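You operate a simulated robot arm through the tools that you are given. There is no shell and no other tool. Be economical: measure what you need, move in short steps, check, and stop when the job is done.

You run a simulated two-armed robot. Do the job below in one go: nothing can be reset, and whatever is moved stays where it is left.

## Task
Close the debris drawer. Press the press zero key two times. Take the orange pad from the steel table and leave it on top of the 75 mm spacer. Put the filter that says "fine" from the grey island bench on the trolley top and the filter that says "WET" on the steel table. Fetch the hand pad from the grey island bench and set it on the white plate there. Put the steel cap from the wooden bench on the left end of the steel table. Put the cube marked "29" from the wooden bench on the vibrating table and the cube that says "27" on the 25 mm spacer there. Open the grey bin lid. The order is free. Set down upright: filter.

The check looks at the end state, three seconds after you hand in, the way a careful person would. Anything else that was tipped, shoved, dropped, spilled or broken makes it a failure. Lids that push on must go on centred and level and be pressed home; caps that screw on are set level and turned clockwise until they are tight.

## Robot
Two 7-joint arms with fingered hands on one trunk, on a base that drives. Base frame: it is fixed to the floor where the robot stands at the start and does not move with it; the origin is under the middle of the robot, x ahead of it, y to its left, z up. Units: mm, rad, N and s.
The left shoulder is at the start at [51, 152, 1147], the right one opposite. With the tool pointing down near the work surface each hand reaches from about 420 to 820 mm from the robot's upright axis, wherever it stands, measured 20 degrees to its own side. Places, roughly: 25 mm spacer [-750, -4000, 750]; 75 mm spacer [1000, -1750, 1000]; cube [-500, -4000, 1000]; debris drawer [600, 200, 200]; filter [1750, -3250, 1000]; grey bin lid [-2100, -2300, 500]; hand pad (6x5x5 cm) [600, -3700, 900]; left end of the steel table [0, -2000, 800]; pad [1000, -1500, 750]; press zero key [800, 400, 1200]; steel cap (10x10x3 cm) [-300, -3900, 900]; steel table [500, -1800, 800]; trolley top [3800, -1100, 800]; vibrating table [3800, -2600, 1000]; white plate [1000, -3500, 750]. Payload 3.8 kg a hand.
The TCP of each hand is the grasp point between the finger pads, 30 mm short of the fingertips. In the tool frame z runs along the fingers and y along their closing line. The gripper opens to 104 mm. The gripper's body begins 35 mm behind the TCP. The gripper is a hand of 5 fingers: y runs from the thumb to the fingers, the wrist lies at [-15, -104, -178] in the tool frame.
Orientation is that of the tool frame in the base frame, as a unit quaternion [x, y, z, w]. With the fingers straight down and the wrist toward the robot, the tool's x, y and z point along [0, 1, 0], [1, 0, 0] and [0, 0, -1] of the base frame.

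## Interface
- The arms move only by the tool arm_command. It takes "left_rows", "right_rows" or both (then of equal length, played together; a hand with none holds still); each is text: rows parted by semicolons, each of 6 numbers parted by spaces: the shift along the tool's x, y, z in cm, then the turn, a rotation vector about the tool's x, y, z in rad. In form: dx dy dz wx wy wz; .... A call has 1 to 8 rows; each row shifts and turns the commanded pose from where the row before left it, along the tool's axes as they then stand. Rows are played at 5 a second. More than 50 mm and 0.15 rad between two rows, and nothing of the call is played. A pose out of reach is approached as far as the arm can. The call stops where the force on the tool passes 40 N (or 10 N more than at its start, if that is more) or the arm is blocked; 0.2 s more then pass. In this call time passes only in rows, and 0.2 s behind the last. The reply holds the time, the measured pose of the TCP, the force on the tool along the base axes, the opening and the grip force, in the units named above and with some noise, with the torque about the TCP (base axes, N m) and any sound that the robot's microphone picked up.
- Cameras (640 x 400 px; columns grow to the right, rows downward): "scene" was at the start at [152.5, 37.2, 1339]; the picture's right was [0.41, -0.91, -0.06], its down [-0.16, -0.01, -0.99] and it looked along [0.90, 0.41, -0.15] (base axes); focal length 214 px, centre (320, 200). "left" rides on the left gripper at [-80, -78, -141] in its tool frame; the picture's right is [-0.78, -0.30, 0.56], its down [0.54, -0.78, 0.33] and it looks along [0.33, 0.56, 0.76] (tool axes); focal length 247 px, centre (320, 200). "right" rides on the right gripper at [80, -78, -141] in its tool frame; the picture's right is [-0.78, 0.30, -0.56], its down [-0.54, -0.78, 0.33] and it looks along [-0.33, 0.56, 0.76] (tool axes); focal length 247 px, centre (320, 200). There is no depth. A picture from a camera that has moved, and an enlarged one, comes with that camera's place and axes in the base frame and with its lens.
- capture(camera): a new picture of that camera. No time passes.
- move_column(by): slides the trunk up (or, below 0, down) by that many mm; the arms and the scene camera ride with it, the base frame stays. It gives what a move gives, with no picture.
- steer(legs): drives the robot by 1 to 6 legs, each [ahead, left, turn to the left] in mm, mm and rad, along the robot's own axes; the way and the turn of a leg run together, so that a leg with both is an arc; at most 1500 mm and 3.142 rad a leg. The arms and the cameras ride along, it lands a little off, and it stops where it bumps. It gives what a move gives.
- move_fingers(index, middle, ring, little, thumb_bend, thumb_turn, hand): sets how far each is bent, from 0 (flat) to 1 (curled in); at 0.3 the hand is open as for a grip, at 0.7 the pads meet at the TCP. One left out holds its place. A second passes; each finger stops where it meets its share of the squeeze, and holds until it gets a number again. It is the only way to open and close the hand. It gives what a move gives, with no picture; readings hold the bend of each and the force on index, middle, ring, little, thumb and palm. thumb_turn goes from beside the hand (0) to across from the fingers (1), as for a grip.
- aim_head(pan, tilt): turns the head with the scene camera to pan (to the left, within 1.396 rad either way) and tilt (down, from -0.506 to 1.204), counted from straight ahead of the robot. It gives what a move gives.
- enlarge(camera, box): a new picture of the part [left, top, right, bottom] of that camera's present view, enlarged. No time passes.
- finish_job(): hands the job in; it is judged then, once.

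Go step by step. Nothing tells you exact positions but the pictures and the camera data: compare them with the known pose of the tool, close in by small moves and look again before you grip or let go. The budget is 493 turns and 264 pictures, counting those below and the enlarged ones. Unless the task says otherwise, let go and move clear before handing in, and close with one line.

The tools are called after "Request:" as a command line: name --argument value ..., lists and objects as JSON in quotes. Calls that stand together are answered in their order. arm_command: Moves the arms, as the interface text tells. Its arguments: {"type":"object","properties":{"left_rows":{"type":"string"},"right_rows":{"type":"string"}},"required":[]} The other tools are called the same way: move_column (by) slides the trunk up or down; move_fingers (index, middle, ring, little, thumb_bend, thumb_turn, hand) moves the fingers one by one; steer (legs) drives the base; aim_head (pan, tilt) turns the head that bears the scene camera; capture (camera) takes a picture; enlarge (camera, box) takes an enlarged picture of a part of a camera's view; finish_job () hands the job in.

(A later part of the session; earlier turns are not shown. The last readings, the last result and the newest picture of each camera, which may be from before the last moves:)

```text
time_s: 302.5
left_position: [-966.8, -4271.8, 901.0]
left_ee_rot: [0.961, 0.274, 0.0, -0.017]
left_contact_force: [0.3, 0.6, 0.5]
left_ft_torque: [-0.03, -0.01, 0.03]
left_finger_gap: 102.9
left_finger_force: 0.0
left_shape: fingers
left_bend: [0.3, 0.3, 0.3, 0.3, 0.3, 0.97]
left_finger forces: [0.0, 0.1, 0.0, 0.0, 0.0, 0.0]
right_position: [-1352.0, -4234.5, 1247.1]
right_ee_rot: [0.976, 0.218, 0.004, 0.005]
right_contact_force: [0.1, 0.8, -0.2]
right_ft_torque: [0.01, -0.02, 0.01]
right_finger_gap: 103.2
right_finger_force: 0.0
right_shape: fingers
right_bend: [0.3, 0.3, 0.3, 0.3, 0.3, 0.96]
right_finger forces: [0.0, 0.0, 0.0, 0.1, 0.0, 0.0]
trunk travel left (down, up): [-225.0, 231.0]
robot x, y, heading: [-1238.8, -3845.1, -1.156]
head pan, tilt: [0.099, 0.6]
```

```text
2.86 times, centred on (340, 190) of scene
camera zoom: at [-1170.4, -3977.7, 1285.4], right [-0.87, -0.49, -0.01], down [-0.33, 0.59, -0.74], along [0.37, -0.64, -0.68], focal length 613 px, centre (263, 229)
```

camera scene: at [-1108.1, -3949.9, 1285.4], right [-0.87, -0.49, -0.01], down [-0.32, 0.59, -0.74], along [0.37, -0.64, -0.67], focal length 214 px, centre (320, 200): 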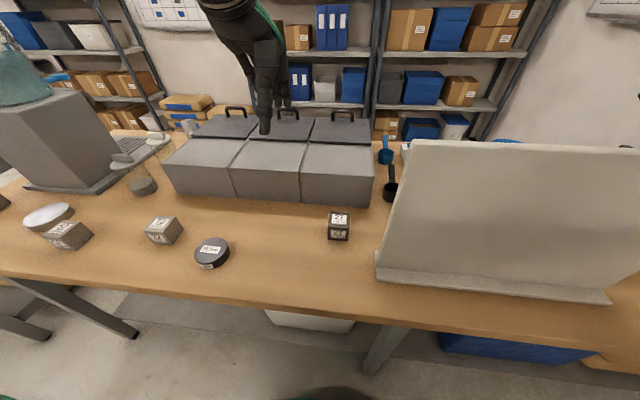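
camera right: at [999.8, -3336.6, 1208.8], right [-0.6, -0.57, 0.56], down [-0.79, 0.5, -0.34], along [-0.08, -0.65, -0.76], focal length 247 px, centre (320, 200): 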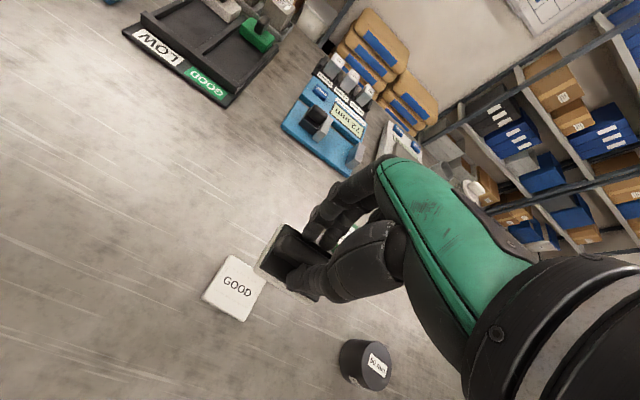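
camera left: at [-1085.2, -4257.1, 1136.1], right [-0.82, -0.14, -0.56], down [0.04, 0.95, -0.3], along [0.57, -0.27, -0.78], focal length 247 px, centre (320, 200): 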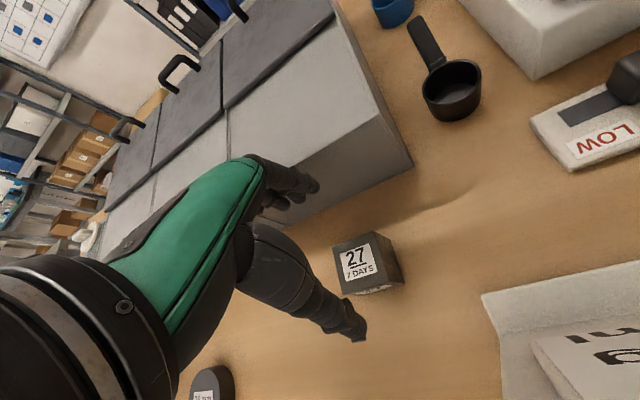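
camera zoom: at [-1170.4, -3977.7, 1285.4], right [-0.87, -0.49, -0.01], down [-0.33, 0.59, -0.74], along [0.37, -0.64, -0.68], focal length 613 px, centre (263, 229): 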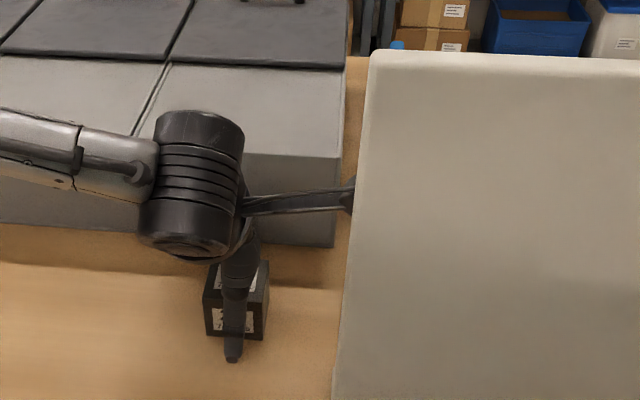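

The wrist camera is close to the board, but free. I go down 16 mm more and close on the cube.

Request:
arm_command --left_rows "0.2 0.2 0.8 0 0 0;0 0 0.8 0 0 0"

Request:
move_fingers --hand "left" --index 0.75 --middle 0.75 --ring 0.75 --little 0.7 --thumb_bend 0.75

Request:
enlarge --camera "left" --box '[200, 120, 440, 340]'

```text
time_s: 303.1
left_position: [-967.4, -4270.4, 889.0]
left_ee_rot: [0.962, 0.274, 0.001, -0.013]
left_contact_force: [-0.2, 2.5, 16.6]
left_ft_torque: [-0.73, -0.68, 0.08]
left_finger_gap: 102.9
left_finger_force: 8.3
left_shape: fingers
left_bend: [0.3, 0.3, 0.3, 0.3, 0.3, 0.97]
left_finger forces: [0.0, 17.1, 0.1, 0.1, 0.1, 0.1]
right_position: [-1354.5, -4233.6, 1246.7]
right_ee_rot: [0.976, 0.217, 0.004, 0.005]
right_contact_force: [-0.2, 0.3, -0.3]
right_ft_torque: [-0.01, -0.01, 0.03]
right_finger_gap: 103.1
right_finger_force: 0.0
right_shape: fingers
right_bend: [0.3, 0.3, 0.3, 0.3, 0.3, 0.96]
right_finger forces: [0.1, 0.0, 0.0, 0.0, 0.0, 0.0]
trunk travel left (down, up): [-225.0, 231.0]
robot x, y, heading: [-1239.0, -3845.9, -1.15]
head pan, tilt: [0.099, 0.6]
```

```text
time_s: 304.1
left_position: [-969.5, -4273.0, 891.9]
left_ee_rot: [0.962, 0.273, 0.001, -0.01]
left_contact_force: [5.3, -5.4, 37.0]
left_ft_torque: [-1.64, -1.18, -0.03]
left_finger_gap: 44.9
left_finger_force: 30.4
left_shape: fingers
left_bend: [0.31, 0.31, 0.75, 0.7, 0.66, 0.97]
left_finger forces: [18.6, 26.3, 0.4, 0.0, 15.8, 0.1]
right_position: [-1353.8, -4232.7, 1247.3]
right_ee_rot: [0.976, 0.217, 0.004, 0.006]
right_contact_force: [0.8, 0.9, -0.4]
right_ft_torque: [-0.01, 0.01, -0.04]
right_finger_gap: 103.4
right_finger_force: 0.1
right_shape: fingers
right_bend: [0.3, 0.3, 0.3, 0.3, 0.3, 0.96]
right_finger forces: [0.0, 0.0, 0.1, 0.2, 0.0, 0.1]
trunk travel left (down, up): [-225.0, 231.0]
robot x, y, heading: [-1241.8, -3846.5, -1.149]
head pan, tilt: [0.099, 0.6]
```

```text
1.82 times, centred on (320, 230) of left
camera zoom: at [-1076.6, -4252.0, 1034.2], right [-0.82, -0.14, -0.56], down [0.05, 0.95, -0.31], along [0.57, -0.28, -0.77], focal length 449 px, centre (320, 146)
```

zoom: 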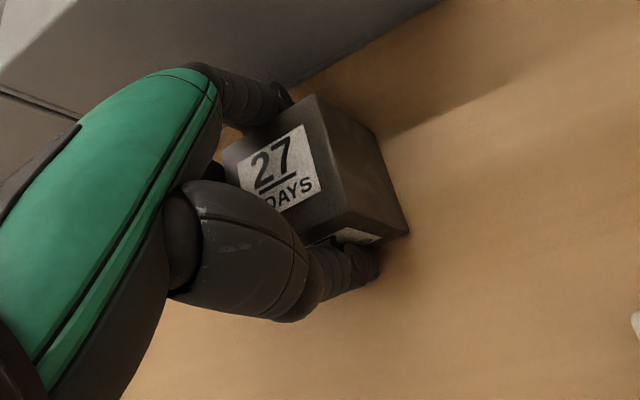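

The fingers landed on the cube's top. I open, rise, and look again.

Request:
move_fingers --hand "left" --index 0.2 --middle 0.2 --ring 0.2 --little 0.2 --thumb_bend 0.25

Request:
arm_command --left_rows "0 0 -1.5 0 0 0;0 0 -2 0 0 0;0 0 -2 0 0 0"

Request:
enlarge --camera "left" --box '[200, 120, 440, 340]'

```text
time_s: 305.1
left_position: [-968.6, -4269.7, 886.9]
left_ee_rot: [0.962, 0.273, 0.001, -0.018]
left_contact_force: [-3.8, 3.4, 12.1]
left_ft_torque: [-0.72, -0.5, -0.04]
left_finger_gap: 121.4
left_finger_force: 6.4
left_shape: fingers
left_bend: [0.2, 0.21, 0.2, 0.2, 0.25, 0.98]
left_finger forces: [0.0, 12.1, 0.1, 0.0, 0.1, 0.0]
right_position: [-1354.2, -4234.2, 1246.4]
right_ee_rot: [0.976, 0.217, 0.004, 0.005]
right_contact_force: [-0.9, 0.1, 1.0]
right_ft_torque: [-0.01, 0.01, 0.02]
right_finger_gap: 103.3
right_finger_force: 0.1
right_shape: fingers
right_bend: [0.3, 0.3, 0.3, 0.3, 0.3, 0.96]
right_finger forces: [0.0, 0.1, 0.0, 0.1, 0.1, 0.0]
trunk travel left (down, up): [-225.0, 231.0]
robot x, y, heading: [-1239.3, -3845.9, -1.153]
head pan, tilt: [0.099, 0.6]
```

```text
time_s: 305.9
left_position: [-968.6, -4271.8, 941.5]
left_ee_rot: [0.962, 0.274, 0.001, -0.017]
left_contact_force: [0.4, -0.8, 0.1]
left_ft_torque: [-0.02, 0.01, -0.02]
left_finger_gap: 121.4
left_finger_force: 0.0
left_shape: fingers
left_bend: [0.2, 0.2, 0.2, 0.2, 0.25, 0.98]
left_finger forces: [0.1, 0.0, 0.0, 0.0, 0.0, 0.0]
right_position: [-1351.4, -4234.6, 1246.5]
right_ee_rot: [0.976, 0.217, 0.003, 0.004]
right_contact_force: [-0.4, -0.1, 0.1]
right_ft_torque: [-0.03, 0.0, 0.0]
right_finger_gap: 103.2
right_finger_force: 0.0
right_shape: fingers
right_bend: [0.3, 0.3, 0.3, 0.3, 0.3, 0.96]
right_finger forces: [0.0, 0.0, 0.0, 0.1, 0.0, 0.0]
trunk travel left (down, up): [-225.0, 231.0]
robot x, y, heading: [-1240.4, -3842.7, -1.152]
head pan, tilt: [0.099, 0.6]
```

```text
1.82 times, centred on (320, 230) of left
camera zoom: at [-1077.1, -4253.9, 1083.7], right [-0.82, -0.14, -0.56], down [0.04, 0.95, -0.3], along [0.57, -0.27, -0.78], focal length 449 px, centre (320, 146)
```

zoom: 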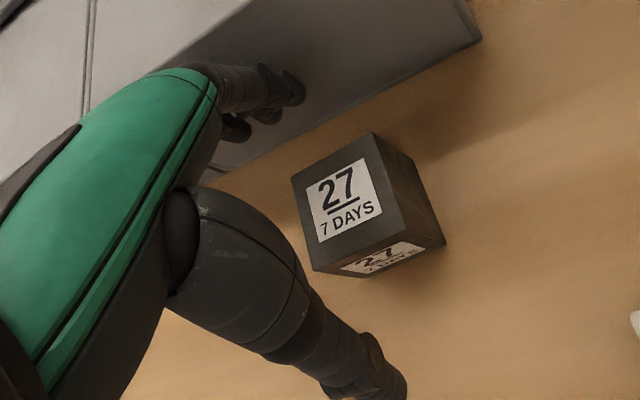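

The cube's centre is 25 mm further toward the fingers. I shift, then descend again with a normal opening.

Request:
move_fingers --hand "left" --index 0.28 --middle 0.28 --ring 0.28 --little 0.28 --thumb_bend 0.3

Request:
arm_command --left_rows "0.2 2.3 0 0 0 0;0 0 2 0 0 0;0 0 1.5 0 0 0;0 0 1 0 0 0;0 0 0.7 0 0 0"

Request:
enlarge --camera "left" --box '[200, 120, 440, 340]'

```text
time_s: 306.9
left_position: [-968.1, -4272.1, 941.3]
left_ee_rot: [0.961, 0.274, 0.001, -0.018]
left_contact_force: [-0.2, 0.4, 0.1]
left_ft_torque: [0.02, 0.0, 0.01]
left_finger_gap: 106.7
left_finger_force: 0.1
left_shape: fingers
left_bend: [0.28, 0.28, 0.28, 0.28, 0.3, 0.98]
left_finger forces: [0.0, 0.0, 0.0, 0.0, 0.1, 0.1]
right_position: [-1353.1, -4236.5, 1246.6]
right_ee_rot: [0.976, 0.218, 0.004, 0.005]
right_contact_force: [0.6, 0.1, -0.6]
right_ft_torque: [0.01, 0.02, 0.0]
right_finger_gap: 103.3
right_finger_force: 0.2
right_shape: fingers
right_bend: [0.3, 0.3, 0.3, 0.3, 0.3, 0.96]
right_finger forces: [0.1, 0.0, 0.1, 0.0, 0.0, 0.0]
trunk travel left (down, up): [-225.0, 231.0]
robot x, y, heading: [-1241.8, -3842.6, -1.153]
head pan, tilt: [0.099, 0.6]
```

```text
time_s: 308.1
left_position: [-952.7, -4287.6, 892.9]
left_ee_rot: [0.962, 0.273, 0.0, -0.014]
left_contact_force: [-5.3, 8.1, 11.2]
left_ft_torque: [-0.62, -0.53, 0.07]
left_finger_gap: 106.1
left_finger_force: 10.3
left_shape: fingers
left_bend: [0.28, 0.31, 0.28, 0.28, 0.3, 0.98]
left_finger forces: [0.0, 20.1, 0.0, 0.0, 0.0, 0.0]
left hand out of reach, approached as far as the arm can: row 5
right_position: [-1354.5, -4233.3, 1246.8]
right_ee_rot: [0.976, 0.217, 0.004, 0.007]
right_contact_force: [-0.3, -0.1, 0.4]
right_ft_torque: [0.02, 0.01, 0.0]
right_finger_gap: 103.2
right_finger_force: 0.1
right_shape: fingers
right_bend: [0.3, 0.3, 0.3, 0.3, 0.3, 0.96]
right_finger forces: [0.1, 0.0, 0.0, 0.0, 0.0, 0.1]
trunk travel left (down, up): [-225.0, 231.0]
robot x, y, heading: [-1240.0, -3843.3, -1.151]
head pan, tilt: [0.099, 0.6]
```

```text
1.82 times, centred on (320, 230) of left
camera zoom: at [-1062.5, -4267.6, 1034.9], right [-0.82, -0.14, -0.56], down [0.04, 0.95, -0.31], along [0.57, -0.28, -0.77], focal length 449 px, centre (320, 146)
```

zoom: 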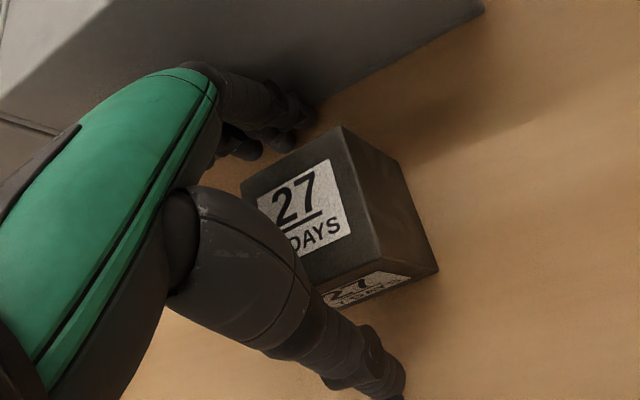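

The far fingers brush the toolbox. I curl them a bit inward so they fit between toolbox and cube.

Request:
move_fingers --hand "left" --index 0.4 --middle 0.4 --ring 0.4 --little 0.4

Request:
enlarge --camera "left" --box '[200, 120, 440, 340]'

```text
time_s: 309.1
left_position: [-954.1, -4287.7, 891.3]
left_ee_rot: [0.962, 0.273, 0.0, -0.014]
left_contact_force: [0.0, -2.2, 25.2]
left_ft_torque: [-1.28, -0.98, -0.05]
left_finger_gap: 91.5
left_finger_force: 14.0
left_shape: fingers
left_bend: [0.39, 0.32, 0.4, 0.4, 0.3, 0.98]
left_finger forces: [0.9, 26.8, 0.0, 0.0, 0.1, 0.0]
right_position: [-1353.9, -4232.6, 1247.5]
right_ee_rot: [0.976, 0.217, 0.004, 0.006]
right_contact_force: [0.6, 0.8, 0.1]
right_ft_torque: [0.01, 0.01, 0.01]
right_finger_gap: 102.9
right_finger_force: 0.1
right_shape: fingers
right_bend: [0.3, 0.3, 0.3, 0.3, 0.3, 0.96]
right_finger forces: [0.0, 0.1, 0.0, 0.0, 0.0, 0.0]
trunk travel left (down, up): [-225.0, 231.0]
robot x, y, heading: [-1240.4, -3847.2, -1.157]
head pan, tilt: [0.099, 0.6]
```

```text
1.82 times, centred on (320, 230) of left
camera zoom: at [-1062.2, -4268.1, 1035.0], right [-0.82, -0.14, -0.56], down [0.04, 0.95, -0.31], along [0.57, -0.28, -0.77], focal length 449 px, centre (320, 146)
```

zoom: 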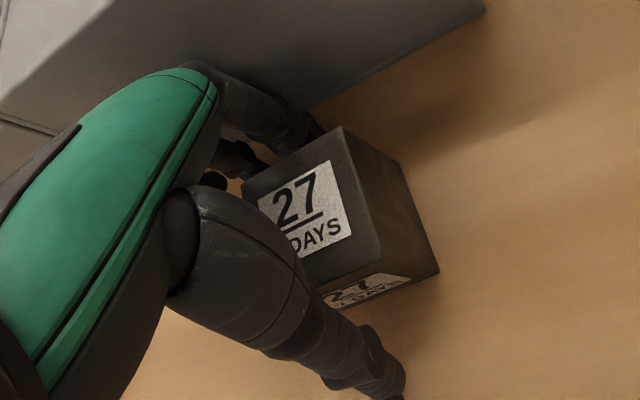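

The middle finger still rests on the cube's far edge. I rise 3 cm, shift 13 mm further and retry.

Request:
arm_command --left_rows "0 0 -1.5 0 0 0;0 0 -2 0 0 0"

Request:
move_fingers --hand "left" --index 0.28 --middle 0.28 --ring 0.28 --little 0.28

Request:
arm_command --left_rows "0 1.3 0 0 0 0;0 0 1.5 0 0 0;0 0 1 0 0 0;0 0 0.8 0 0 0;0 0 0.6 0 0 0"

Request:
enlarge --camera "left" --box '[200, 120, 440, 340]'

```text
time_s: 309.7
left_position: [-953.1, -4289.7, 924.0]
left_ee_rot: [0.962, 0.274, 0.001, -0.019]
left_contact_force: [0.1, 0.9, 0.7]
left_ft_torque: [-0.03, -0.05, 0.01]
left_finger_gap: 90.8
left_finger_force: 0.1
left_shape: fingers
left_bend: [0.4, 0.4, 0.4, 0.4, 0.3, 0.98]
left_finger forces: [0.1, 0.0, 0.0, 0.0, 0.0, 0.1]
right_position: [-1351.9, -4234.1, 1245.6]
right_ee_rot: [0.976, 0.218, 0.004, 0.005]
right_contact_force: [-1.0, -0.6, -0.1]
right_ft_torque: [-0.01, -0.02, -0.02]
right_finger_gap: 103.1
right_finger_force: 0.0
right_shape: fingers
right_bend: [0.3, 0.3, 0.3, 0.3, 0.3, 0.96]
right_finger forces: [0.1, 0.0, 0.0, 0.1, 0.0, 0.0]
trunk travel left (down, up): [-225.0, 231.0]
robot x, y, heading: [-1242.2, -3842.9, -1.148]
head pan, tilt: [0.099, 0.6]
```

```text
time_s: 310.7
left_position: [-953.4, -4288.9, 923.9]
left_ee_rot: [0.962, 0.274, 0.001, -0.018]
left_contact_force: [-4.2, 9.3, -3.3]
left_ft_torque: [0.07, 0.12, 0.25]
left_finger_gap: 105.6
left_finger_force: 4.7
left_shape: fingers
left_bend: [0.28, 0.34, 0.28, 0.28, 0.3, 0.98]
left_finger forces: [0.4, 9.5, 0.1, 0.1, 0.1, 0.1]
right_position: [-1352.7, -4233.7, 1247.2]
right_ee_rot: [0.976, 0.218, 0.004, 0.004]
right_contact_force: [1.0, 0.5, -0.8]
right_ft_torque: [-0.03, -0.01, 0.01]
right_finger_gap: 102.9
right_finger_force: 0.0
right_shape: fingers
right_bend: [0.3, 0.3, 0.3, 0.3, 0.3, 0.96]
right_finger forces: [0.1, 0.0, 0.0, 0.0, 0.0, 0.0]
trunk travel left (down, up): [-225.0, 231.0]
robot x, y, heading: [-1242.0, -3845.8, -1.148]
head pan, tilt: [0.099, 0.6]
```

```text
time_s: 311.4
left_position: [-950.9, -4292.2, 907.5]
left_ee_rot: [0.962, 0.272, -0.001, -0.021]
left_contact_force: [-11.8, 27.6, 4.4]
left_ft_torque: [-0.6, -0.4, 0.64]
left_finger_gap: 103.0
left_finger_force: 14.4
left_shape: fingers
left_bend: [0.29, 0.39, 0.28, 0.28, 0.3, 0.98]
left_finger forces: [2.4, 25.6, 0.9, 0.0, 0.1, 0.1]
right_position: [-1354.2, -4228.7, 1246.7]
right_ee_rot: [0.976, 0.219, 0.004, 0.005]
right_contact_force: [0.3, -0.3, -0.2]
right_ft_torque: [-0.01, 0.02, -0.02]
right_finger_gap: 103.2
right_finger_force: 0.1
right_shape: fingers
right_bend: [0.3, 0.3, 0.3, 0.3, 0.3, 0.96]
right_finger forces: [0.0, 0.1, 0.0, 0.0, 0.1, 0.1]
trunk travel left (down, up): [-225.0, 231.0]
robot x, y, heading: [-1241.4, -3843.3, -1.152]
head pan, tilt: [0.099, 0.6]
stopped in row 3 (left hand): the force on the tool passed its limit at 42 N (the readings are from after the stop); the commanded pose is now the measured one
```

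```text
1.82 times, centred on (320, 230) of left
camera zoom: at [-1059.0, -4273.7, 1050.7], right [-0.82, -0.13, -0.55], down [0.05, 0.95, -0.29], along [0.57, -0.27, -0.78], focal length 449 px, centre (320, 146)
```

zoom: 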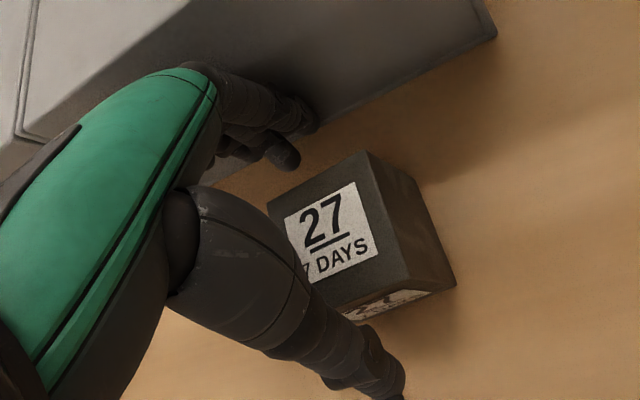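

The toolbox leaves little room behind the cube. Instead of forcing, I'll back off slightly, lower the finger tips behind the cube and draw it gently toward me first.

Request:
arm_command --left_rows "0 -0.6 0 0 0 0"

Request:
enlarge --camera "left" --box '[200, 120, 440, 340]'

```text
time_s: 311.8
left_position: [-951.8, -4292.3, 907.6]
left_ee_rot: [0.962, 0.273, 0.0, -0.019]
left_contact_force: [-6.1, 15.3, -5.9]
left_ft_torque: [0.15, 0.17, 0.34]
left_finger_gap: 103.4
left_finger_force: 8.2
left_shape: fingers
left_bend: [0.29, 0.38, 0.28, 0.28, 0.3, 0.98]
left_finger forces: [1.3, 14.9, 0.0, 0.0, 0.0, 0.0]
right_position: [-1352.8, -4233.5, 1247.6]
right_ee_rot: [0.976, 0.217, 0.004, 0.006]
right_contact_force: [1.0, 1.1, 0.0]
right_ft_torque: [-0.01, 0.0, 0.0]
right_finger_gap: 103.2
right_finger_force: 0.1
right_shape: fingers
right_bend: [0.3, 0.3, 0.3, 0.3, 0.3, 0.96]
right_finger forces: [0.1, 0.0, 0.0, 0.0, 0.0, 0.0]
trunk travel left (down, up): [-225.0, 231.0]
robot x, y, heading: [-1243.8, -3845.6, -1.153]
head pan, tilt: [0.099, 0.6]
```

```text
1.82 times, centred on (320, 230) of left
camera zoom: at [-1059.3, -4273.1, 1050.1], right [-0.82, -0.13, -0.55], down [0.04, 0.95, -0.3], along [0.57, -0.27, -0.78], focal length 449 px, centre (320, 146)
```

zoom: 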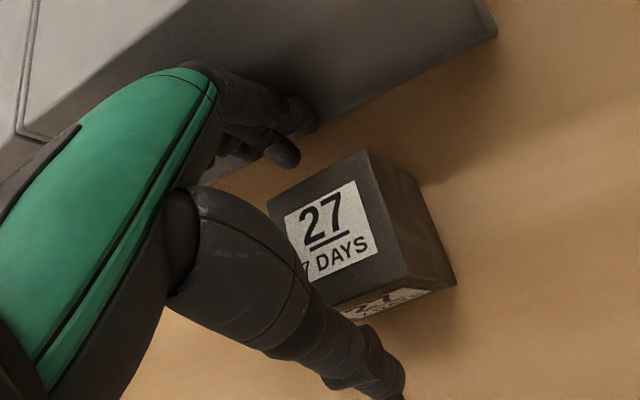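

By the corner geometry the cube is now centred; with the fingers at 0.4 they should pass between cube and toolbox. I curl and descend.

Request:
move_fingers --hand "left" --index 0.4 --middle 0.4 --ring 0.4 --little 0.4

Request:
arm_command --left_rows "0 0 0.7 0 0 0;0 0 0.7 0 0 0;0 0 0.6 0 0 0"

```text
time_s: 312.8
left_position: [-951.7, -4292.8, 908.3]
left_ee_rot: [0.962, 0.273, 0.0, -0.018]
left_contact_force: [-0.4, 3.7, 2.7]
left_ft_torque: [-0.15, -0.1, 0.12]
left_finger_gap: 91.0
left_finger_force: 1.9
left_shape: fingers
left_bend: [0.4, 0.42, 0.4, 0.4, 0.3, 0.98]
left_finger forces: [0.1, 4.1, 0.0, 0.0, 0.0, 0.1]
right_position: [-1352.4, -4234.3, 1246.6]
right_ee_rot: [0.976, 0.217, 0.004, 0.005]
right_contact_force: [-0.4, -0.8, 0.4]
right_ft_torque: [-0.02, 0.0, 0.05]
right_finger_gap: 103.0
right_finger_force: 0.0
right_shape: fingers
right_bend: [0.3, 0.3, 0.3, 0.3, 0.3, 0.96]
right_finger forces: [0.0, 0.1, 0.0, 0.1, 0.0, 0.0]
trunk travel left (down, up): [-225.0, 231.0]
robot x, y, heading: [-1244.3, -3842.7, -1.154]
head pan, tilt: [0.099, 0.6]
```

```text
time_s: 313.6
left_position: [-951.5, -4291.6, 894.2]
left_ee_rot: [0.962, 0.273, 0.0, -0.013]
left_contact_force: [-3.7, 3.6, 23.5]
left_ft_torque: [-1.0, -0.83, 0.01]
left_finger_gap: 90.8
left_finger_force: 14.4
left_shape: fingers
left_bend: [0.4, 0.38, 0.4, 0.4, 0.3, 0.98]
left_finger forces: [0.1, 30.0, 0.1, 0.0, 0.0, 0.0]
left hand out of reach, approached as far as the arm can: row 3
right_position: [-1353.8, -4231.2, 1248.3]
right_ee_rot: [0.976, 0.218, 0.004, 0.006]
right_contact_force: [-1.2, -0.1, -1.5]
right_ft_torque: [0.02, 0.0, 0.01]
right_finger_gap: 103.1
right_finger_force: 0.1
right_shape: fingers
right_bend: [0.3, 0.3, 0.3, 0.3, 0.3, 0.96]
right_finger forces: [0.0, 0.0, 0.1, 0.0, 0.0, 0.0]
trunk travel left (down, up): [-225.0, 231.0]
robot x, y, heading: [-1244.4, -3843.8, -1.154]
head pan, tilt: [0.099, 0.6]
```

Reconsidering with a 50 mm cube: the bench top is at about z=860 (the middle finger touched the wood) and the cube's centre is at tool (-12, -13). I rise 5 mm, shift, and close.

Request:
arm_command --left_rows "0 0 -0.7 0 0 0;-1 -1.2 0 0 0 0"

Request:
enlarge --camera "left" --box '[200, 120, 440, 340]'

```text
time_s: 314.2
left_position: [-961.6, -4283.3, 895.9]
left_ee_rot: [0.962, 0.273, 0.0, -0.021]
left_contact_force: [0.6, -0.3, 1.2]
left_ft_torque: [-0.06, -0.07, 0.01]
left_finger_gap: 90.9
left_finger_force: 0.6
left_shape: fingers
left_bend: [0.4, 0.39, 0.4, 0.4, 0.3, 0.98]
left_finger forces: [0.0, 1.1, 0.1, 0.0, 0.1, 0.0]
left hand out of reach, approached as far as the arm can: row 2
right_position: [-1351.9, -4234.7, 1246.3]
right_ee_rot: [0.976, 0.217, 0.004, 0.004]
right_contact_force: [-0.7, -0.3, 0.1]
right_ft_torque: [-0.02, -0.03, -0.01]
right_finger_gap: 103.0
right_finger_force: 0.1
right_shape: fingers
right_bend: [0.3, 0.3, 0.3, 0.3, 0.3, 0.96]
right_finger forces: [0.0, 0.2, 0.0, 0.1, 0.0, 0.0]
trunk travel left (down, up): [-225.0, 231.0]
robot x, y, heading: [-1239.6, -3843.1, -1.147]
head pan, tilt: [0.099, 0.6]
```

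```text
1.82 times, centred on (320, 230) of left
camera zoom: at [-1068.3, -4265.4, 1039.0], right [-0.82, -0.13, -0.55], down [0.04, 0.95, -0.29], along [0.57, -0.27, -0.78], focal length 449 px, centre (320, 146)
```

zoom: 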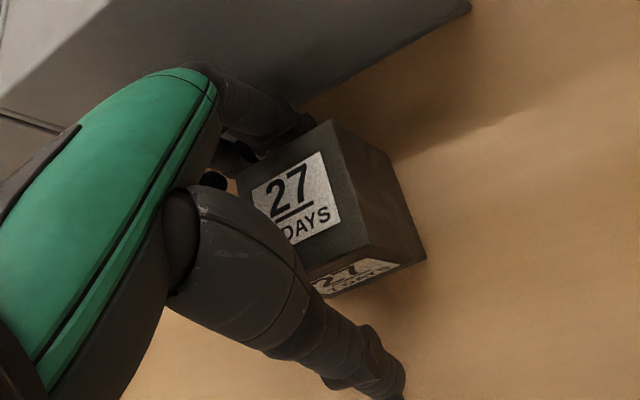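

The cube is centred between the fingers. I close.

Request:
move_fingers --hand "left" --index 0.75 --middle 0.75 --ring 0.75 --little 0.7 --thumb_bend 0.75

Request:
enlarge --camera "left" --box '[200, 120, 440, 340]'

```text
time_s: 315.2
left_position: [-962.0, -4284.2, 897.7]
left_ee_rot: [0.962, 0.272, 0.0, -0.02]
left_contact_force: [1.2, 0.1, 0.0]
left_ft_torque: [-0.04, -0.1, -0.04]
left_finger_gap: 44.1
left_finger_force: 22.8
left_shape: fingers
left_bend: [0.56, 0.59, 0.75, 0.7, 0.57, 0.95]
left_finger forces: [12.4, 10.7, 0.0, 0.1, 23.0, 0.1]
right_position: [-1351.7, -4235.5, 1246.2]
right_ee_rot: [0.976, 0.217, 0.003, 0.004]
right_contact_force: [-0.4, -0.3, -0.2]
right_ft_torque: [0.04, 0.0, 0.0]
right_finger_gap: 103.3
right_finger_force: 0.1
right_shape: fingers
right_bend: [0.3, 0.3, 0.3, 0.3, 0.3, 0.96]
right_finger forces: [0.1, 0.0, 0.1, 0.0, 0.1, 0.1]
trunk travel left (down, up): [-225.0, 231.0]
robot x, y, heading: [-1243.6, -3844.9, -1.152]
head pan, tilt: [0.099, 0.6]
```

```text
1.82 times, centred on (320, 230) of left
camera zoom: at [-1068.8, -4265.9, 1040.5], right [-0.82, -0.13, -0.55], down [0.04, 0.95, -0.3], along [0.57, -0.27, -0.78], focal length 449 px, centre (320, 146)
```

zoom: 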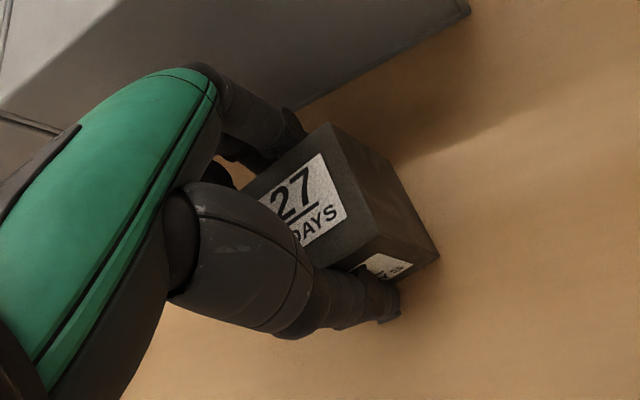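

Cube 27 is gripped. I lift it and move the base so it comes above the 25 mm spacer at about (-752, -4069).

Request:
arm_command --left_rows "0 0 -1 0 0 0;0 0 -3 0 0 0;0 0 -4 0 0 0;0 0 -4 0 0 0"

Request:
steer --legs '[[-110, 0, 0], [0, 289, 0]]'

Request:
capture --camera "scene"

Request:
capture --camera "left"

```text
time_s: 316.2
left_position: [-961.2, -4285.2, 1020.8]
left_ee_rot: [0.962, 0.273, 0.0, -0.02]
left_contact_force: [0.2, 1.0, -2.4]
left_ft_torque: [0.01, -0.05, 0.0]
left_finger_gap: 44.0
left_finger_force: 22.9
left_shape: fingers
left_bend: [0.56, 0.59, 0.75, 0.7, 0.57, 0.95]
left_finger forces: [12.5, 10.2, 0.1, 0.1, 22.4, 0.0]
right_position: [-1352.6, -4234.2, 1246.8]
right_ee_rot: [0.976, 0.217, 0.004, 0.004]
right_contact_force: [-0.1, 0.1, -0.9]
right_ft_torque: [-0.01, -0.02, 0.02]
right_finger_gap: 103.3
right_finger_force: 0.1
right_shape: fingers
right_bend: [0.3, 0.3, 0.3, 0.3, 0.3, 0.96]
right_finger forces: [0.0, 0.0, 0.0, 0.0, 0.1, 0.1]
trunk travel left (down, up): [-225.0, 231.0]
robot x, y, heading: [-1240.4, -3840.2, -1.146]
head pan, tilt: [0.099, 0.6]
```

```text
time_s: 319.0
left_position: [-726.4, -4061.2, 1020.4]
left_ee_rot: [0.962, 0.273, 0.0, -0.019]
left_contact_force: [-0.7, -0.6, -2.5]
left_ft_torque: [0.02, -0.04, 0.02]
left_finger_gap: 44.4
left_finger_force: 22.7
left_shape: fingers
left_bend: [0.56, 0.59, 0.75, 0.7, 0.57, 0.95]
left_finger forces: [12.6, 10.2, 0.0, 0.1, 22.5, 0.0]
right_position: [-1117.9, -4011.5, 1246.4]
right_ee_rot: [0.976, 0.217, 0.004, 0.005]
right_contact_force: [-0.1, 0.1, 1.2]
right_ft_torque: [-0.02, 0.0, -0.03]
right_finger_gap: 103.0
right_finger_force: 0.0
right_shape: fingers
right_bend: [0.3, 0.3, 0.3, 0.3, 0.3, 0.96]
right_finger forces: [0.0, 0.1, 0.1, 0.1, 0.0, 0.0]
trunk travel left (down, up): [-225.0, 231.0]
robot x, y, heading: [-1004.8, -3622.0, -1.146]
head pan, tilt: [0.099, 0.6]
```

```text
106 pictures are left
camera scene: at [-937.3, -3753.8, 1285.4], right [-0.87, -0.5, -0.01], down [-0.33, 0.59, -0.74], along [0.37, -0.64, -0.68], focal length 214 px, centre (320, 200)
```

scene: 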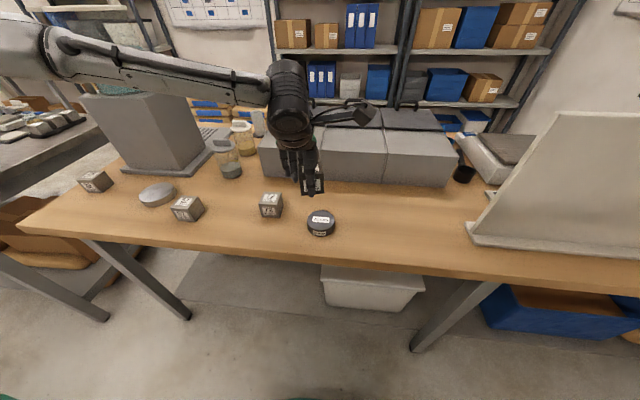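

```text
105 pictures are left
camera left: at [-833.9, -4044.4, 1163.4], right [-0.82, -0.14, -0.55], down [0.04, 0.95, -0.3], along [0.57, -0.27, -0.78], focal length 247 px, centre (320, 200)
```

left: 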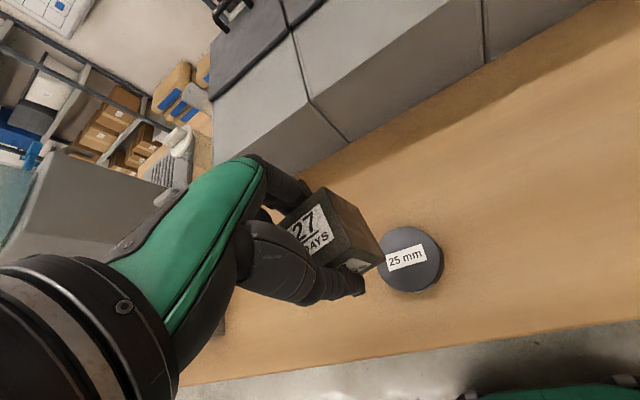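

Spacer top at tool (-33, -10), cube centre at (-8, -6). I shift 25 mm right, 4 mm back and lower partway.

Request:
arm_command --left_rows "-2.5 -0.4 2 0 0 0;0 0 3 0 0 0;0 0 2.5 0 0 0"

Request:
enlarge --camera "left" --box '[240, 140, 480, 340]'

Request:
enlarge --camera "scene" --box '[260, 140, 380, 260]'

```text
time_s: 319.8
left_position: [-747.2, -4063.3, 944.9]
left_ee_rot: [0.962, 0.273, 0.0, -0.019]
left_contact_force: [0.0, -0.2, -2.7]
left_ft_torque: [0.02, -0.02, 0.01]
left_finger_gap: 44.3
left_finger_force: 22.4
left_shape: fingers
left_bend: [0.56, 0.59, 0.75, 0.7, 0.57, 0.95]
left_finger forces: [12.7, 9.9, 0.0, 0.0, 22.3, 0.0]
left hand out of reach, approached as far as the arm can: row 3
right_position: [-1118.2, -4010.8, 1246.2]
right_ee_rot: [0.976, 0.219, 0.004, 0.004]
right_contact_force: [0.2, -0.3, 0.9]
right_ft_torque: [-0.06, 0.0, 0.03]
right_finger_gap: 103.6
right_finger_force: 0.0
right_shape: fingers
right_bend: [0.3, 0.3, 0.3, 0.3, 0.3, 0.96]
right_finger forces: [0.0, 0.0, 0.0, 0.1, 0.1, 0.0]
trunk travel left (down, up): [-225.0, 231.0]
robot x, y, heading: [-1007.0, -3620.2, -1.15]
head pan, tilt: [0.099, 0.6]
```

```text
2.00 times, centred on (360, 240) of left
camera zoom: at [-853.8, -4044.1, 1089.0], right [-0.82, -0.14, -0.55], down [0.04, 0.95, -0.3], along [0.57, -0.27, -0.78], focal length 494 px, centre (240, 120)
```

zoom: 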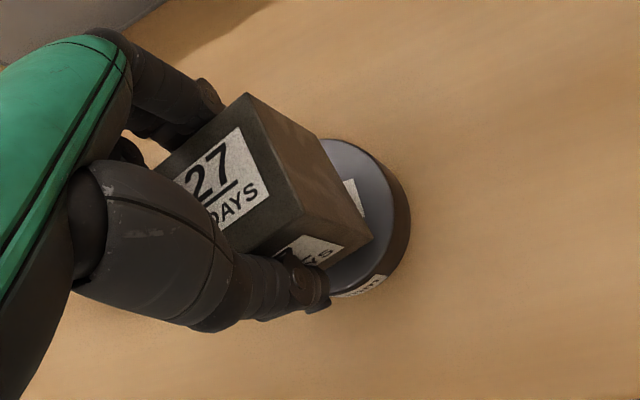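

```text
3.33 times, centred on (320, 200) of scene
camera zoom: at [-936.5, -3752.9, 1285.5], right [-0.87, -0.5, -0.01], down [-0.33, 0.59, -0.74], along [0.37, -0.64, -0.68], focal length 715 px, centre (320, 200)
```

zoom: 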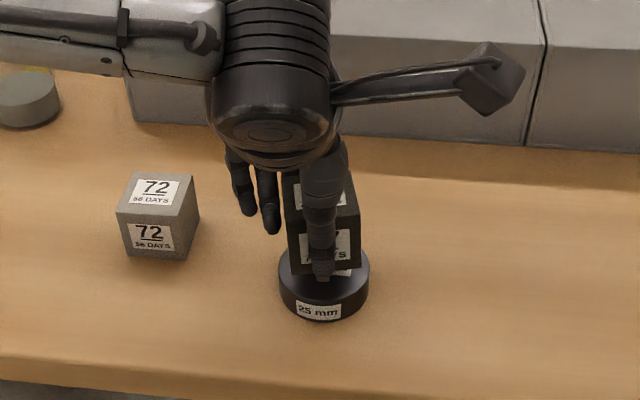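

Nearly centred. I shift 4 mm forward and lower until it rests on the spacer.

Request:
arm_command --left_rows "-0.2 0.4 0.8 0 0 0;0 0 0.7 0 0 0;0 0 0.4 0 0 0"

Request:
arm_command --left_rows "0 0 0.3 0 0 0;0 0 0.2 0 0 0"

Request:
enlarge --camera "scene" --box '[260, 140, 380, 260]'

```text
time_s: 320.6
left_position: [-740.7, -4063.1, 930.3]
left_ee_rot: [0.962, 0.273, 0.0, -0.019]
left_contact_force: [-0.6, 0.5, -3.2]
left_ft_torque: [0.01, -0.04, 0.0]
left_finger_gap: 44.3
left_finger_force: 22.5
left_shape: fingers
left_bend: [0.56, 0.59, 0.75, 0.7, 0.57, 0.95]
left_finger forces: [12.6, 10.0, 0.0, 0.0, 22.4, 0.0]
left hand out of reach, approached as far as the arm can: row 1, 3
right_position: [-1117.0, -4011.7, 1246.8]
right_ee_rot: [0.976, 0.218, 0.003, 0.004]
right_contact_force: [0.0, -0.6, -0.4]
right_ft_torque: [-0.03, -0.01, -0.02]
right_finger_gap: 103.5
right_finger_force: 0.0
right_shape: fingers
right_bend: [0.3, 0.3, 0.3, 0.3, 0.3, 0.96]
right_finger forces: [0.0, 0.1, 0.0, 0.0, 0.1, 0.0]
trunk travel left (down, up): [-225.0, 231.0]
robot x, y, heading: [-1009.4, -3621.9, -1.153]
head pan, tilt: [0.099, 0.6]
```

```text
time_s: 321.2
left_position: [-739.0, -4061.8, 925.6]
left_ee_rot: [0.962, 0.272, 0.0, -0.019]
left_contact_force: [0.1, -0.6, -2.9]
left_ft_torque: [-0.02, 0.02, 0.01]
left_finger_gap: 44.6
left_finger_force: 22.2
left_shape: fingers
left_bend: [0.56, 0.59, 0.75, 0.7, 0.57, 0.95]
left_finger forces: [12.6, 9.9, 0.0, 0.1, 22.5, 0.0]
right_position: [-1118.6, -4012.1, 1246.8]
right_ee_rot: [0.976, 0.218, 0.004, 0.004]
right_contact_force: [0.2, 0.1, -0.6]
right_ft_torque: [-0.03, 0.0, 0.03]
right_finger_gap: 103.3
right_finger_force: 0.0
right_shape: fingers
right_bend: [0.3, 0.3, 0.3, 0.3, 0.3, 0.96]
right_finger forces: [0.1, 0.0, 0.0, 0.0, 0.0, 0.1]
trunk travel left (down, up): [-225.0, 231.0]
robot x, y, heading: [-1008.4, -3618.6, -1.15]
head pan, tilt: [0.099, 0.6]
```

```text
3.33 times, centred on (320, 200) of scene
camera zoom: at [-936.8, -3753.5, 1285.4], right [-0.87, -0.5, -0.01], down [-0.33, 0.59, -0.74], along [0.37, -0.64, -0.68], focal length 715 px, centre (320, 200)
```

zoom: 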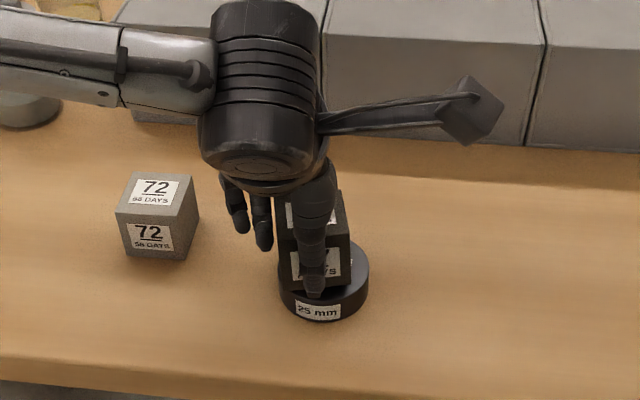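

The arm's limit let the cube drift 8 mm left. I nudge the base 10 mm right to recentre.

Request:
arm_command --left_rows "0 0 -0.5 0 0 0"

Request:
steer --legs '[[0, -12, 0]]'

Request:
enlarge --camera "scene" --box '[260, 140, 380, 260]'

```text
time_s: 321.6
left_position: [-740.6, -4063.4, 930.0]
left_ee_rot: [0.962, 0.273, 0.0, -0.02]
left_contact_force: [0.0, 0.7, -2.6]
left_ft_torque: [0.04, -0.02, -0.03]
left_finger_gap: 44.1
left_finger_force: 22.4
left_shape: fingers
left_bend: [0.56, 0.59, 0.75, 0.7, 0.57, 0.95]
left_finger forces: [12.5, 9.9, 0.0, 0.0, 22.3, 0.1]
right_position: [-1117.2, -4012.0, 1246.7]
right_ee_rot: [0.976, 0.218, 0.004, 0.005]
right_contact_force: [0.9, 0.2, 0.1]
right_ft_torque: [-0.02, -0.02, -0.01]
right_finger_gap: 103.2
right_finger_force: 0.0
right_shape: fingers
right_bend: [0.3, 0.3, 0.3, 0.3, 0.3, 0.96]
right_finger forces: [0.0, 0.1, 0.0, 0.1, 0.0, 0.0]
trunk travel left (down, up): [-225.0, 231.0]
robot x, y, heading: [-1006.9, -3618.3, -1.148]
head pan, tilt: [0.099, 0.6]
```

```text
time_s: 322.4
left_position: [-747.7, -4066.1, 929.9]
left_ee_rot: [0.962, 0.273, -0.001, -0.02]
left_contact_force: [0.4, 0.0, -2.2]
left_ft_torque: [0.02, 0.04, -0.01]
left_finger_gap: 44.2
left_finger_force: 22.1
left_shape: fingers
left_bend: [0.56, 0.59, 0.75, 0.7, 0.57, 0.95]
left_finger forces: [12.6, 10.0, 0.0, 0.1, 22.4, 0.0]
right_position: [-1124.7, -4015.0, 1247.7]
right_ee_rot: [0.976, 0.218, 0.003, 0.005]
right_contact_force: [-0.4, -0.3, -0.2]
right_ft_torque: [-0.02, 0.06, 0.0]
right_finger_gap: 103.0
right_finger_force: 0.1
right_shape: fingers
right_bend: [0.3, 0.3, 0.3, 0.3, 0.3, 0.96]
right_finger forces: [0.0, 0.1, 0.0, 0.0, 0.1, 0.1]
trunk travel left (down, up): [-225.0, 231.0]
robot x, y, heading: [-1018.1, -3624.5, -1.149]
head pan, tilt: [0.099, 0.6]
```

```text
3.33 times, centred on (320, 200) of scene
camera zoom: at [-944.4, -3756.9, 1285.4], right [-0.87, -0.5, -0.01], down [-0.33, 0.59, -0.74], along [0.37, -0.64, -0.68], focal length 715 px, centre (320, 200)
```

zoom: 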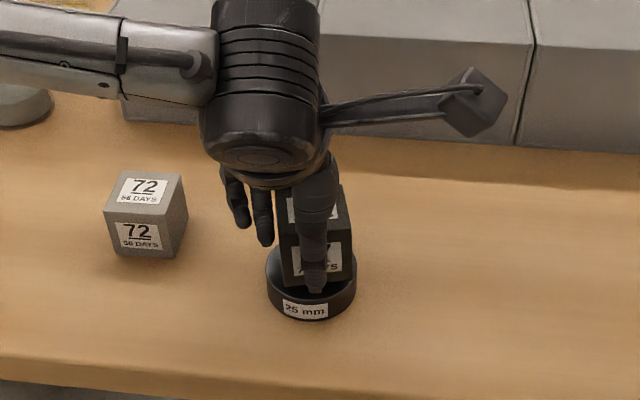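

Recentred to within 4 mm. Lowering to contact.

Request:
arm_command --left_rows "0 0 0.4 0 0 0;0 0 0.3 0 0 0;0 0 0.3 0 0 0"

Request:
arm_command --left_rows "0 0 0.3 0 0 0"

Request:
enlarge --camera "scene" --box '[260, 140, 380, 260]'

```text
time_s: 323.2
left_position: [-749.5, -4065.9, 922.1]
left_ee_rot: [0.962, 0.272, 0.0, -0.018]
left_contact_force: [0.8, -0.8, 1.6]
left_ft_torque: [-0.06, -0.19, 0.01]
left_finger_gap: 43.9
left_finger_force: 23.4
left_shape: fingers
left_bend: [0.56, 0.59, 0.75, 0.7, 0.57, 0.95]
left_finger forces: [12.8, 10.8, 0.1, 0.1, 22.3, 0.1]
right_position: [-1128.3, -4016.0, 1246.2]
right_ee_rot: [0.976, 0.218, 0.003, 0.005]
right_contact_force: [-0.5, 0.7, -0.8]
right_ft_torque: [0.02, -0.01, 0.01]
right_finger_gap: 103.3
right_finger_force: 0.1
right_shape: fingers
right_bend: [0.3, 0.3, 0.3, 0.3, 0.3, 0.96]
right_finger forces: [0.0, 0.0, 0.0, 0.1, 0.0, 0.0]
trunk travel left (down, up): [-225.0, 231.0]
robot x, y, heading: [-1017.4, -3628.8, -1.15]
head pan, tilt: [0.099, 0.6]
```

```text
time_s: 323.6
left_position: [-747.8, -4065.3, 920.6]
left_ee_rot: [0.962, 0.273, 0.0, -0.016]
left_contact_force: [0.3, -2.3, 11.2]
left_ft_torque: [-0.26, -0.33, -0.06]
left_finger_gap: 43.9
left_finger_force: 26.6
left_shape: fingers
left_bend: [0.55, 0.58, 0.75, 0.7, 0.58, 0.95]
left_finger forces: [13.0, 15.9, 0.0, 0.0, 22.7, 0.0]
left hand out of reach, approached as far as the arm can: row 1
right_position: [-1128.5, -4015.7, 1247.0]
right_ee_rot: [0.976, 0.218, 0.004, 0.005]
right_contact_force: [0.8, 0.3, 0.1]
right_ft_torque: [0.01, 0.01, 0.02]
right_finger_gap: 102.9
right_finger_force: 0.1
right_shape: fingers
right_bend: [0.3, 0.3, 0.3, 0.3, 0.3, 0.96]
right_finger forces: [0.1, 0.1, 0.0, 0.0, 0.0, 0.1]
trunk travel left (down, up): [-225.0, 231.0]
robot x, y, heading: [-1016.1, -3623.7, -1.149]
head pan, tilt: [0.099, 0.6]
```

```text
3.33 times, centred on (320, 200) of scene
camera zoom: at [-948.0, -3757.0, 1285.8], right [-0.87, -0.5, -0.01], down [-0.33, 0.59, -0.74], along [0.38, -0.64, -0.67], focal length 715 px, centre (320, 200)
```

zoom: 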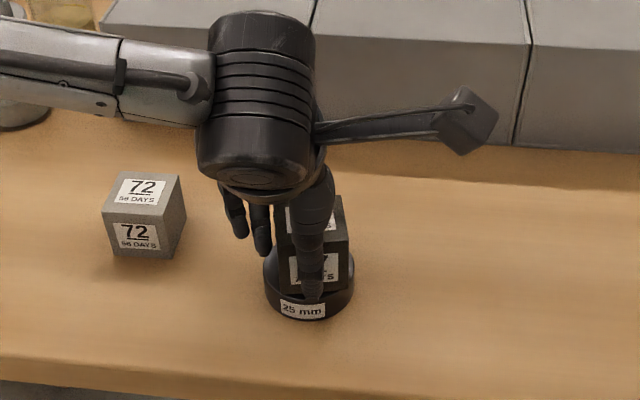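

Seated on the spacer. I release gently.

Request:
move_fingers --hand "left" --index 0.5 --middle 0.5 --ring 0.5 --little 0.5 --thumb_bend 0.47

Request:
move_fingers --hand "left" --index 0.3 --middle 0.3 --ring 0.3 --little 0.3 --thumb_bend 0.3

Request:
arm_command --left_rows "0 0 -1 0 0 0;0 0 -2 0 0 0;0 0 -4 0 0 0;0 0 -4 0 0 0;0 0 -4 0 0 0;0 0 -4 0 0 0"

Request:
enlarge --camera "scene" --box '[260, 140, 380, 260]'

```text
time_s: 324.6
left_position: [-750.1, -4063.6, 920.3]
left_ee_rot: [0.962, 0.273, -0.001, -0.018]
left_contact_force: [-3.2, 0.4, 8.8]
left_ft_torque: [-0.16, -0.11, 0.02]
left_finger_gap: 55.1
left_finger_force: 5.3
left_shape: fingers
left_bend: [0.51, 0.52, 0.5, 0.5, 0.47, 0.97]
left_finger forces: [4.2, 5.6, 0.0, 0.0, 0.8, 0.1]
right_position: [-1130.0, -4014.4, 1245.9]
right_ee_rot: [0.976, 0.218, 0.004, 0.004]
right_contact_force: [-0.3, 0.5, -0.4]
right_ft_torque: [0.01, 0.05, 0.0]
right_finger_gap: 103.4
right_finger_force: 0.0
right_shape: fingers
right_bend: [0.3, 0.3, 0.3, 0.3, 0.3, 0.96]
right_finger forces: [0.0, 0.1, 0.0, 0.0, 0.1, 0.0]
trunk travel left (down, up): [-225.0, 231.0]
robot x, y, heading: [-1018.1, -3626.6, -1.152]
head pan, tilt: [0.099, 0.6]
```

```text
time_s: 325.6
left_position: [-748.5, -4064.5, 918.9]
left_ee_rot: [0.962, 0.273, -0.001, -0.02]
left_contact_force: [0.7, 0.4, 0.3]
left_ft_torque: [-0.03, 0.01, -0.01]
left_finger_gap: 102.8
left_finger_force: 0.0
left_shape: fingers
left_bend: [0.3, 0.3, 0.3, 0.3, 0.3, 0.97]
left_finger forces: [0.0, 0.0, 0.1, 0.0, 0.1, 0.0]
right_position: [-1126.5, -4015.9, 1247.1]
right_ee_rot: [0.976, 0.217, 0.004, 0.005]
right_contact_force: [0.8, -0.3, 0.5]
right_ft_torque: [0.01, -0.01, 0.03]
right_finger_gap: 103.2
right_finger_force: 0.2
right_shape: fingers
right_bend: [0.3, 0.3, 0.3, 0.3, 0.3, 0.96]
right_finger forces: [0.1, 0.0, 0.0, 0.0, 0.0, 0.0]
trunk travel left (down, up): [-225.0, 231.0]
robot x, y, heading: [-1017.0, -3625.5, -1.156]
head pan, tilt: [0.099, 0.6]
```

```text
time_s: 327.0
left_position: [-745.4, -4072.1, 1111.1]
left_ee_rot: [0.962, 0.273, 0.0, -0.02]
left_contact_force: [0.4, 0.0, 0.2]
left_ft_torque: [-0.01, -0.01, -0.03]
left_finger_gap: 102.8
left_finger_force: 0.0
left_shape: fingers
left_bend: [0.3, 0.3, 0.3, 0.3, 0.3, 0.97]
left_finger forces: [0.0, 0.0, 0.0, 0.0, 0.1, 0.0]
right_position: [-1128.2, -4016.6, 1246.7]
right_ee_rot: [0.976, 0.219, 0.003, 0.004]
right_contact_force: [0.6, 0.6, -0.3]
right_ft_torque: [-0.02, -0.02, 0.01]
right_finger_gap: 103.1
right_finger_force: 0.0
right_shape: fingers
right_bend: [0.3, 0.3, 0.3, 0.3, 0.3, 0.96]
right_finger forces: [0.0, 0.1, 0.1, 0.0, 0.0, 0.1]
trunk travel left (down, up): [-225.0, 231.0]
robot x, y, heading: [-1014.0, -3625.5, -1.149]
head pan, tilt: [0.099, 0.6]
```

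```text
3.33 times, centred on (320, 200) of scene
camera zoom: at [-947.5, -3757.3, 1285.5], right [-0.87, -0.5, -0.01], down [-0.33, 0.59, -0.74], along [0.37, -0.64, -0.67], focal length 715 px, centre (320, 200)
```

zoom: 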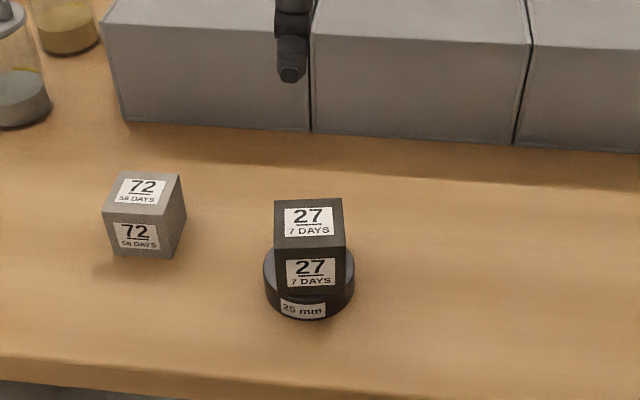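

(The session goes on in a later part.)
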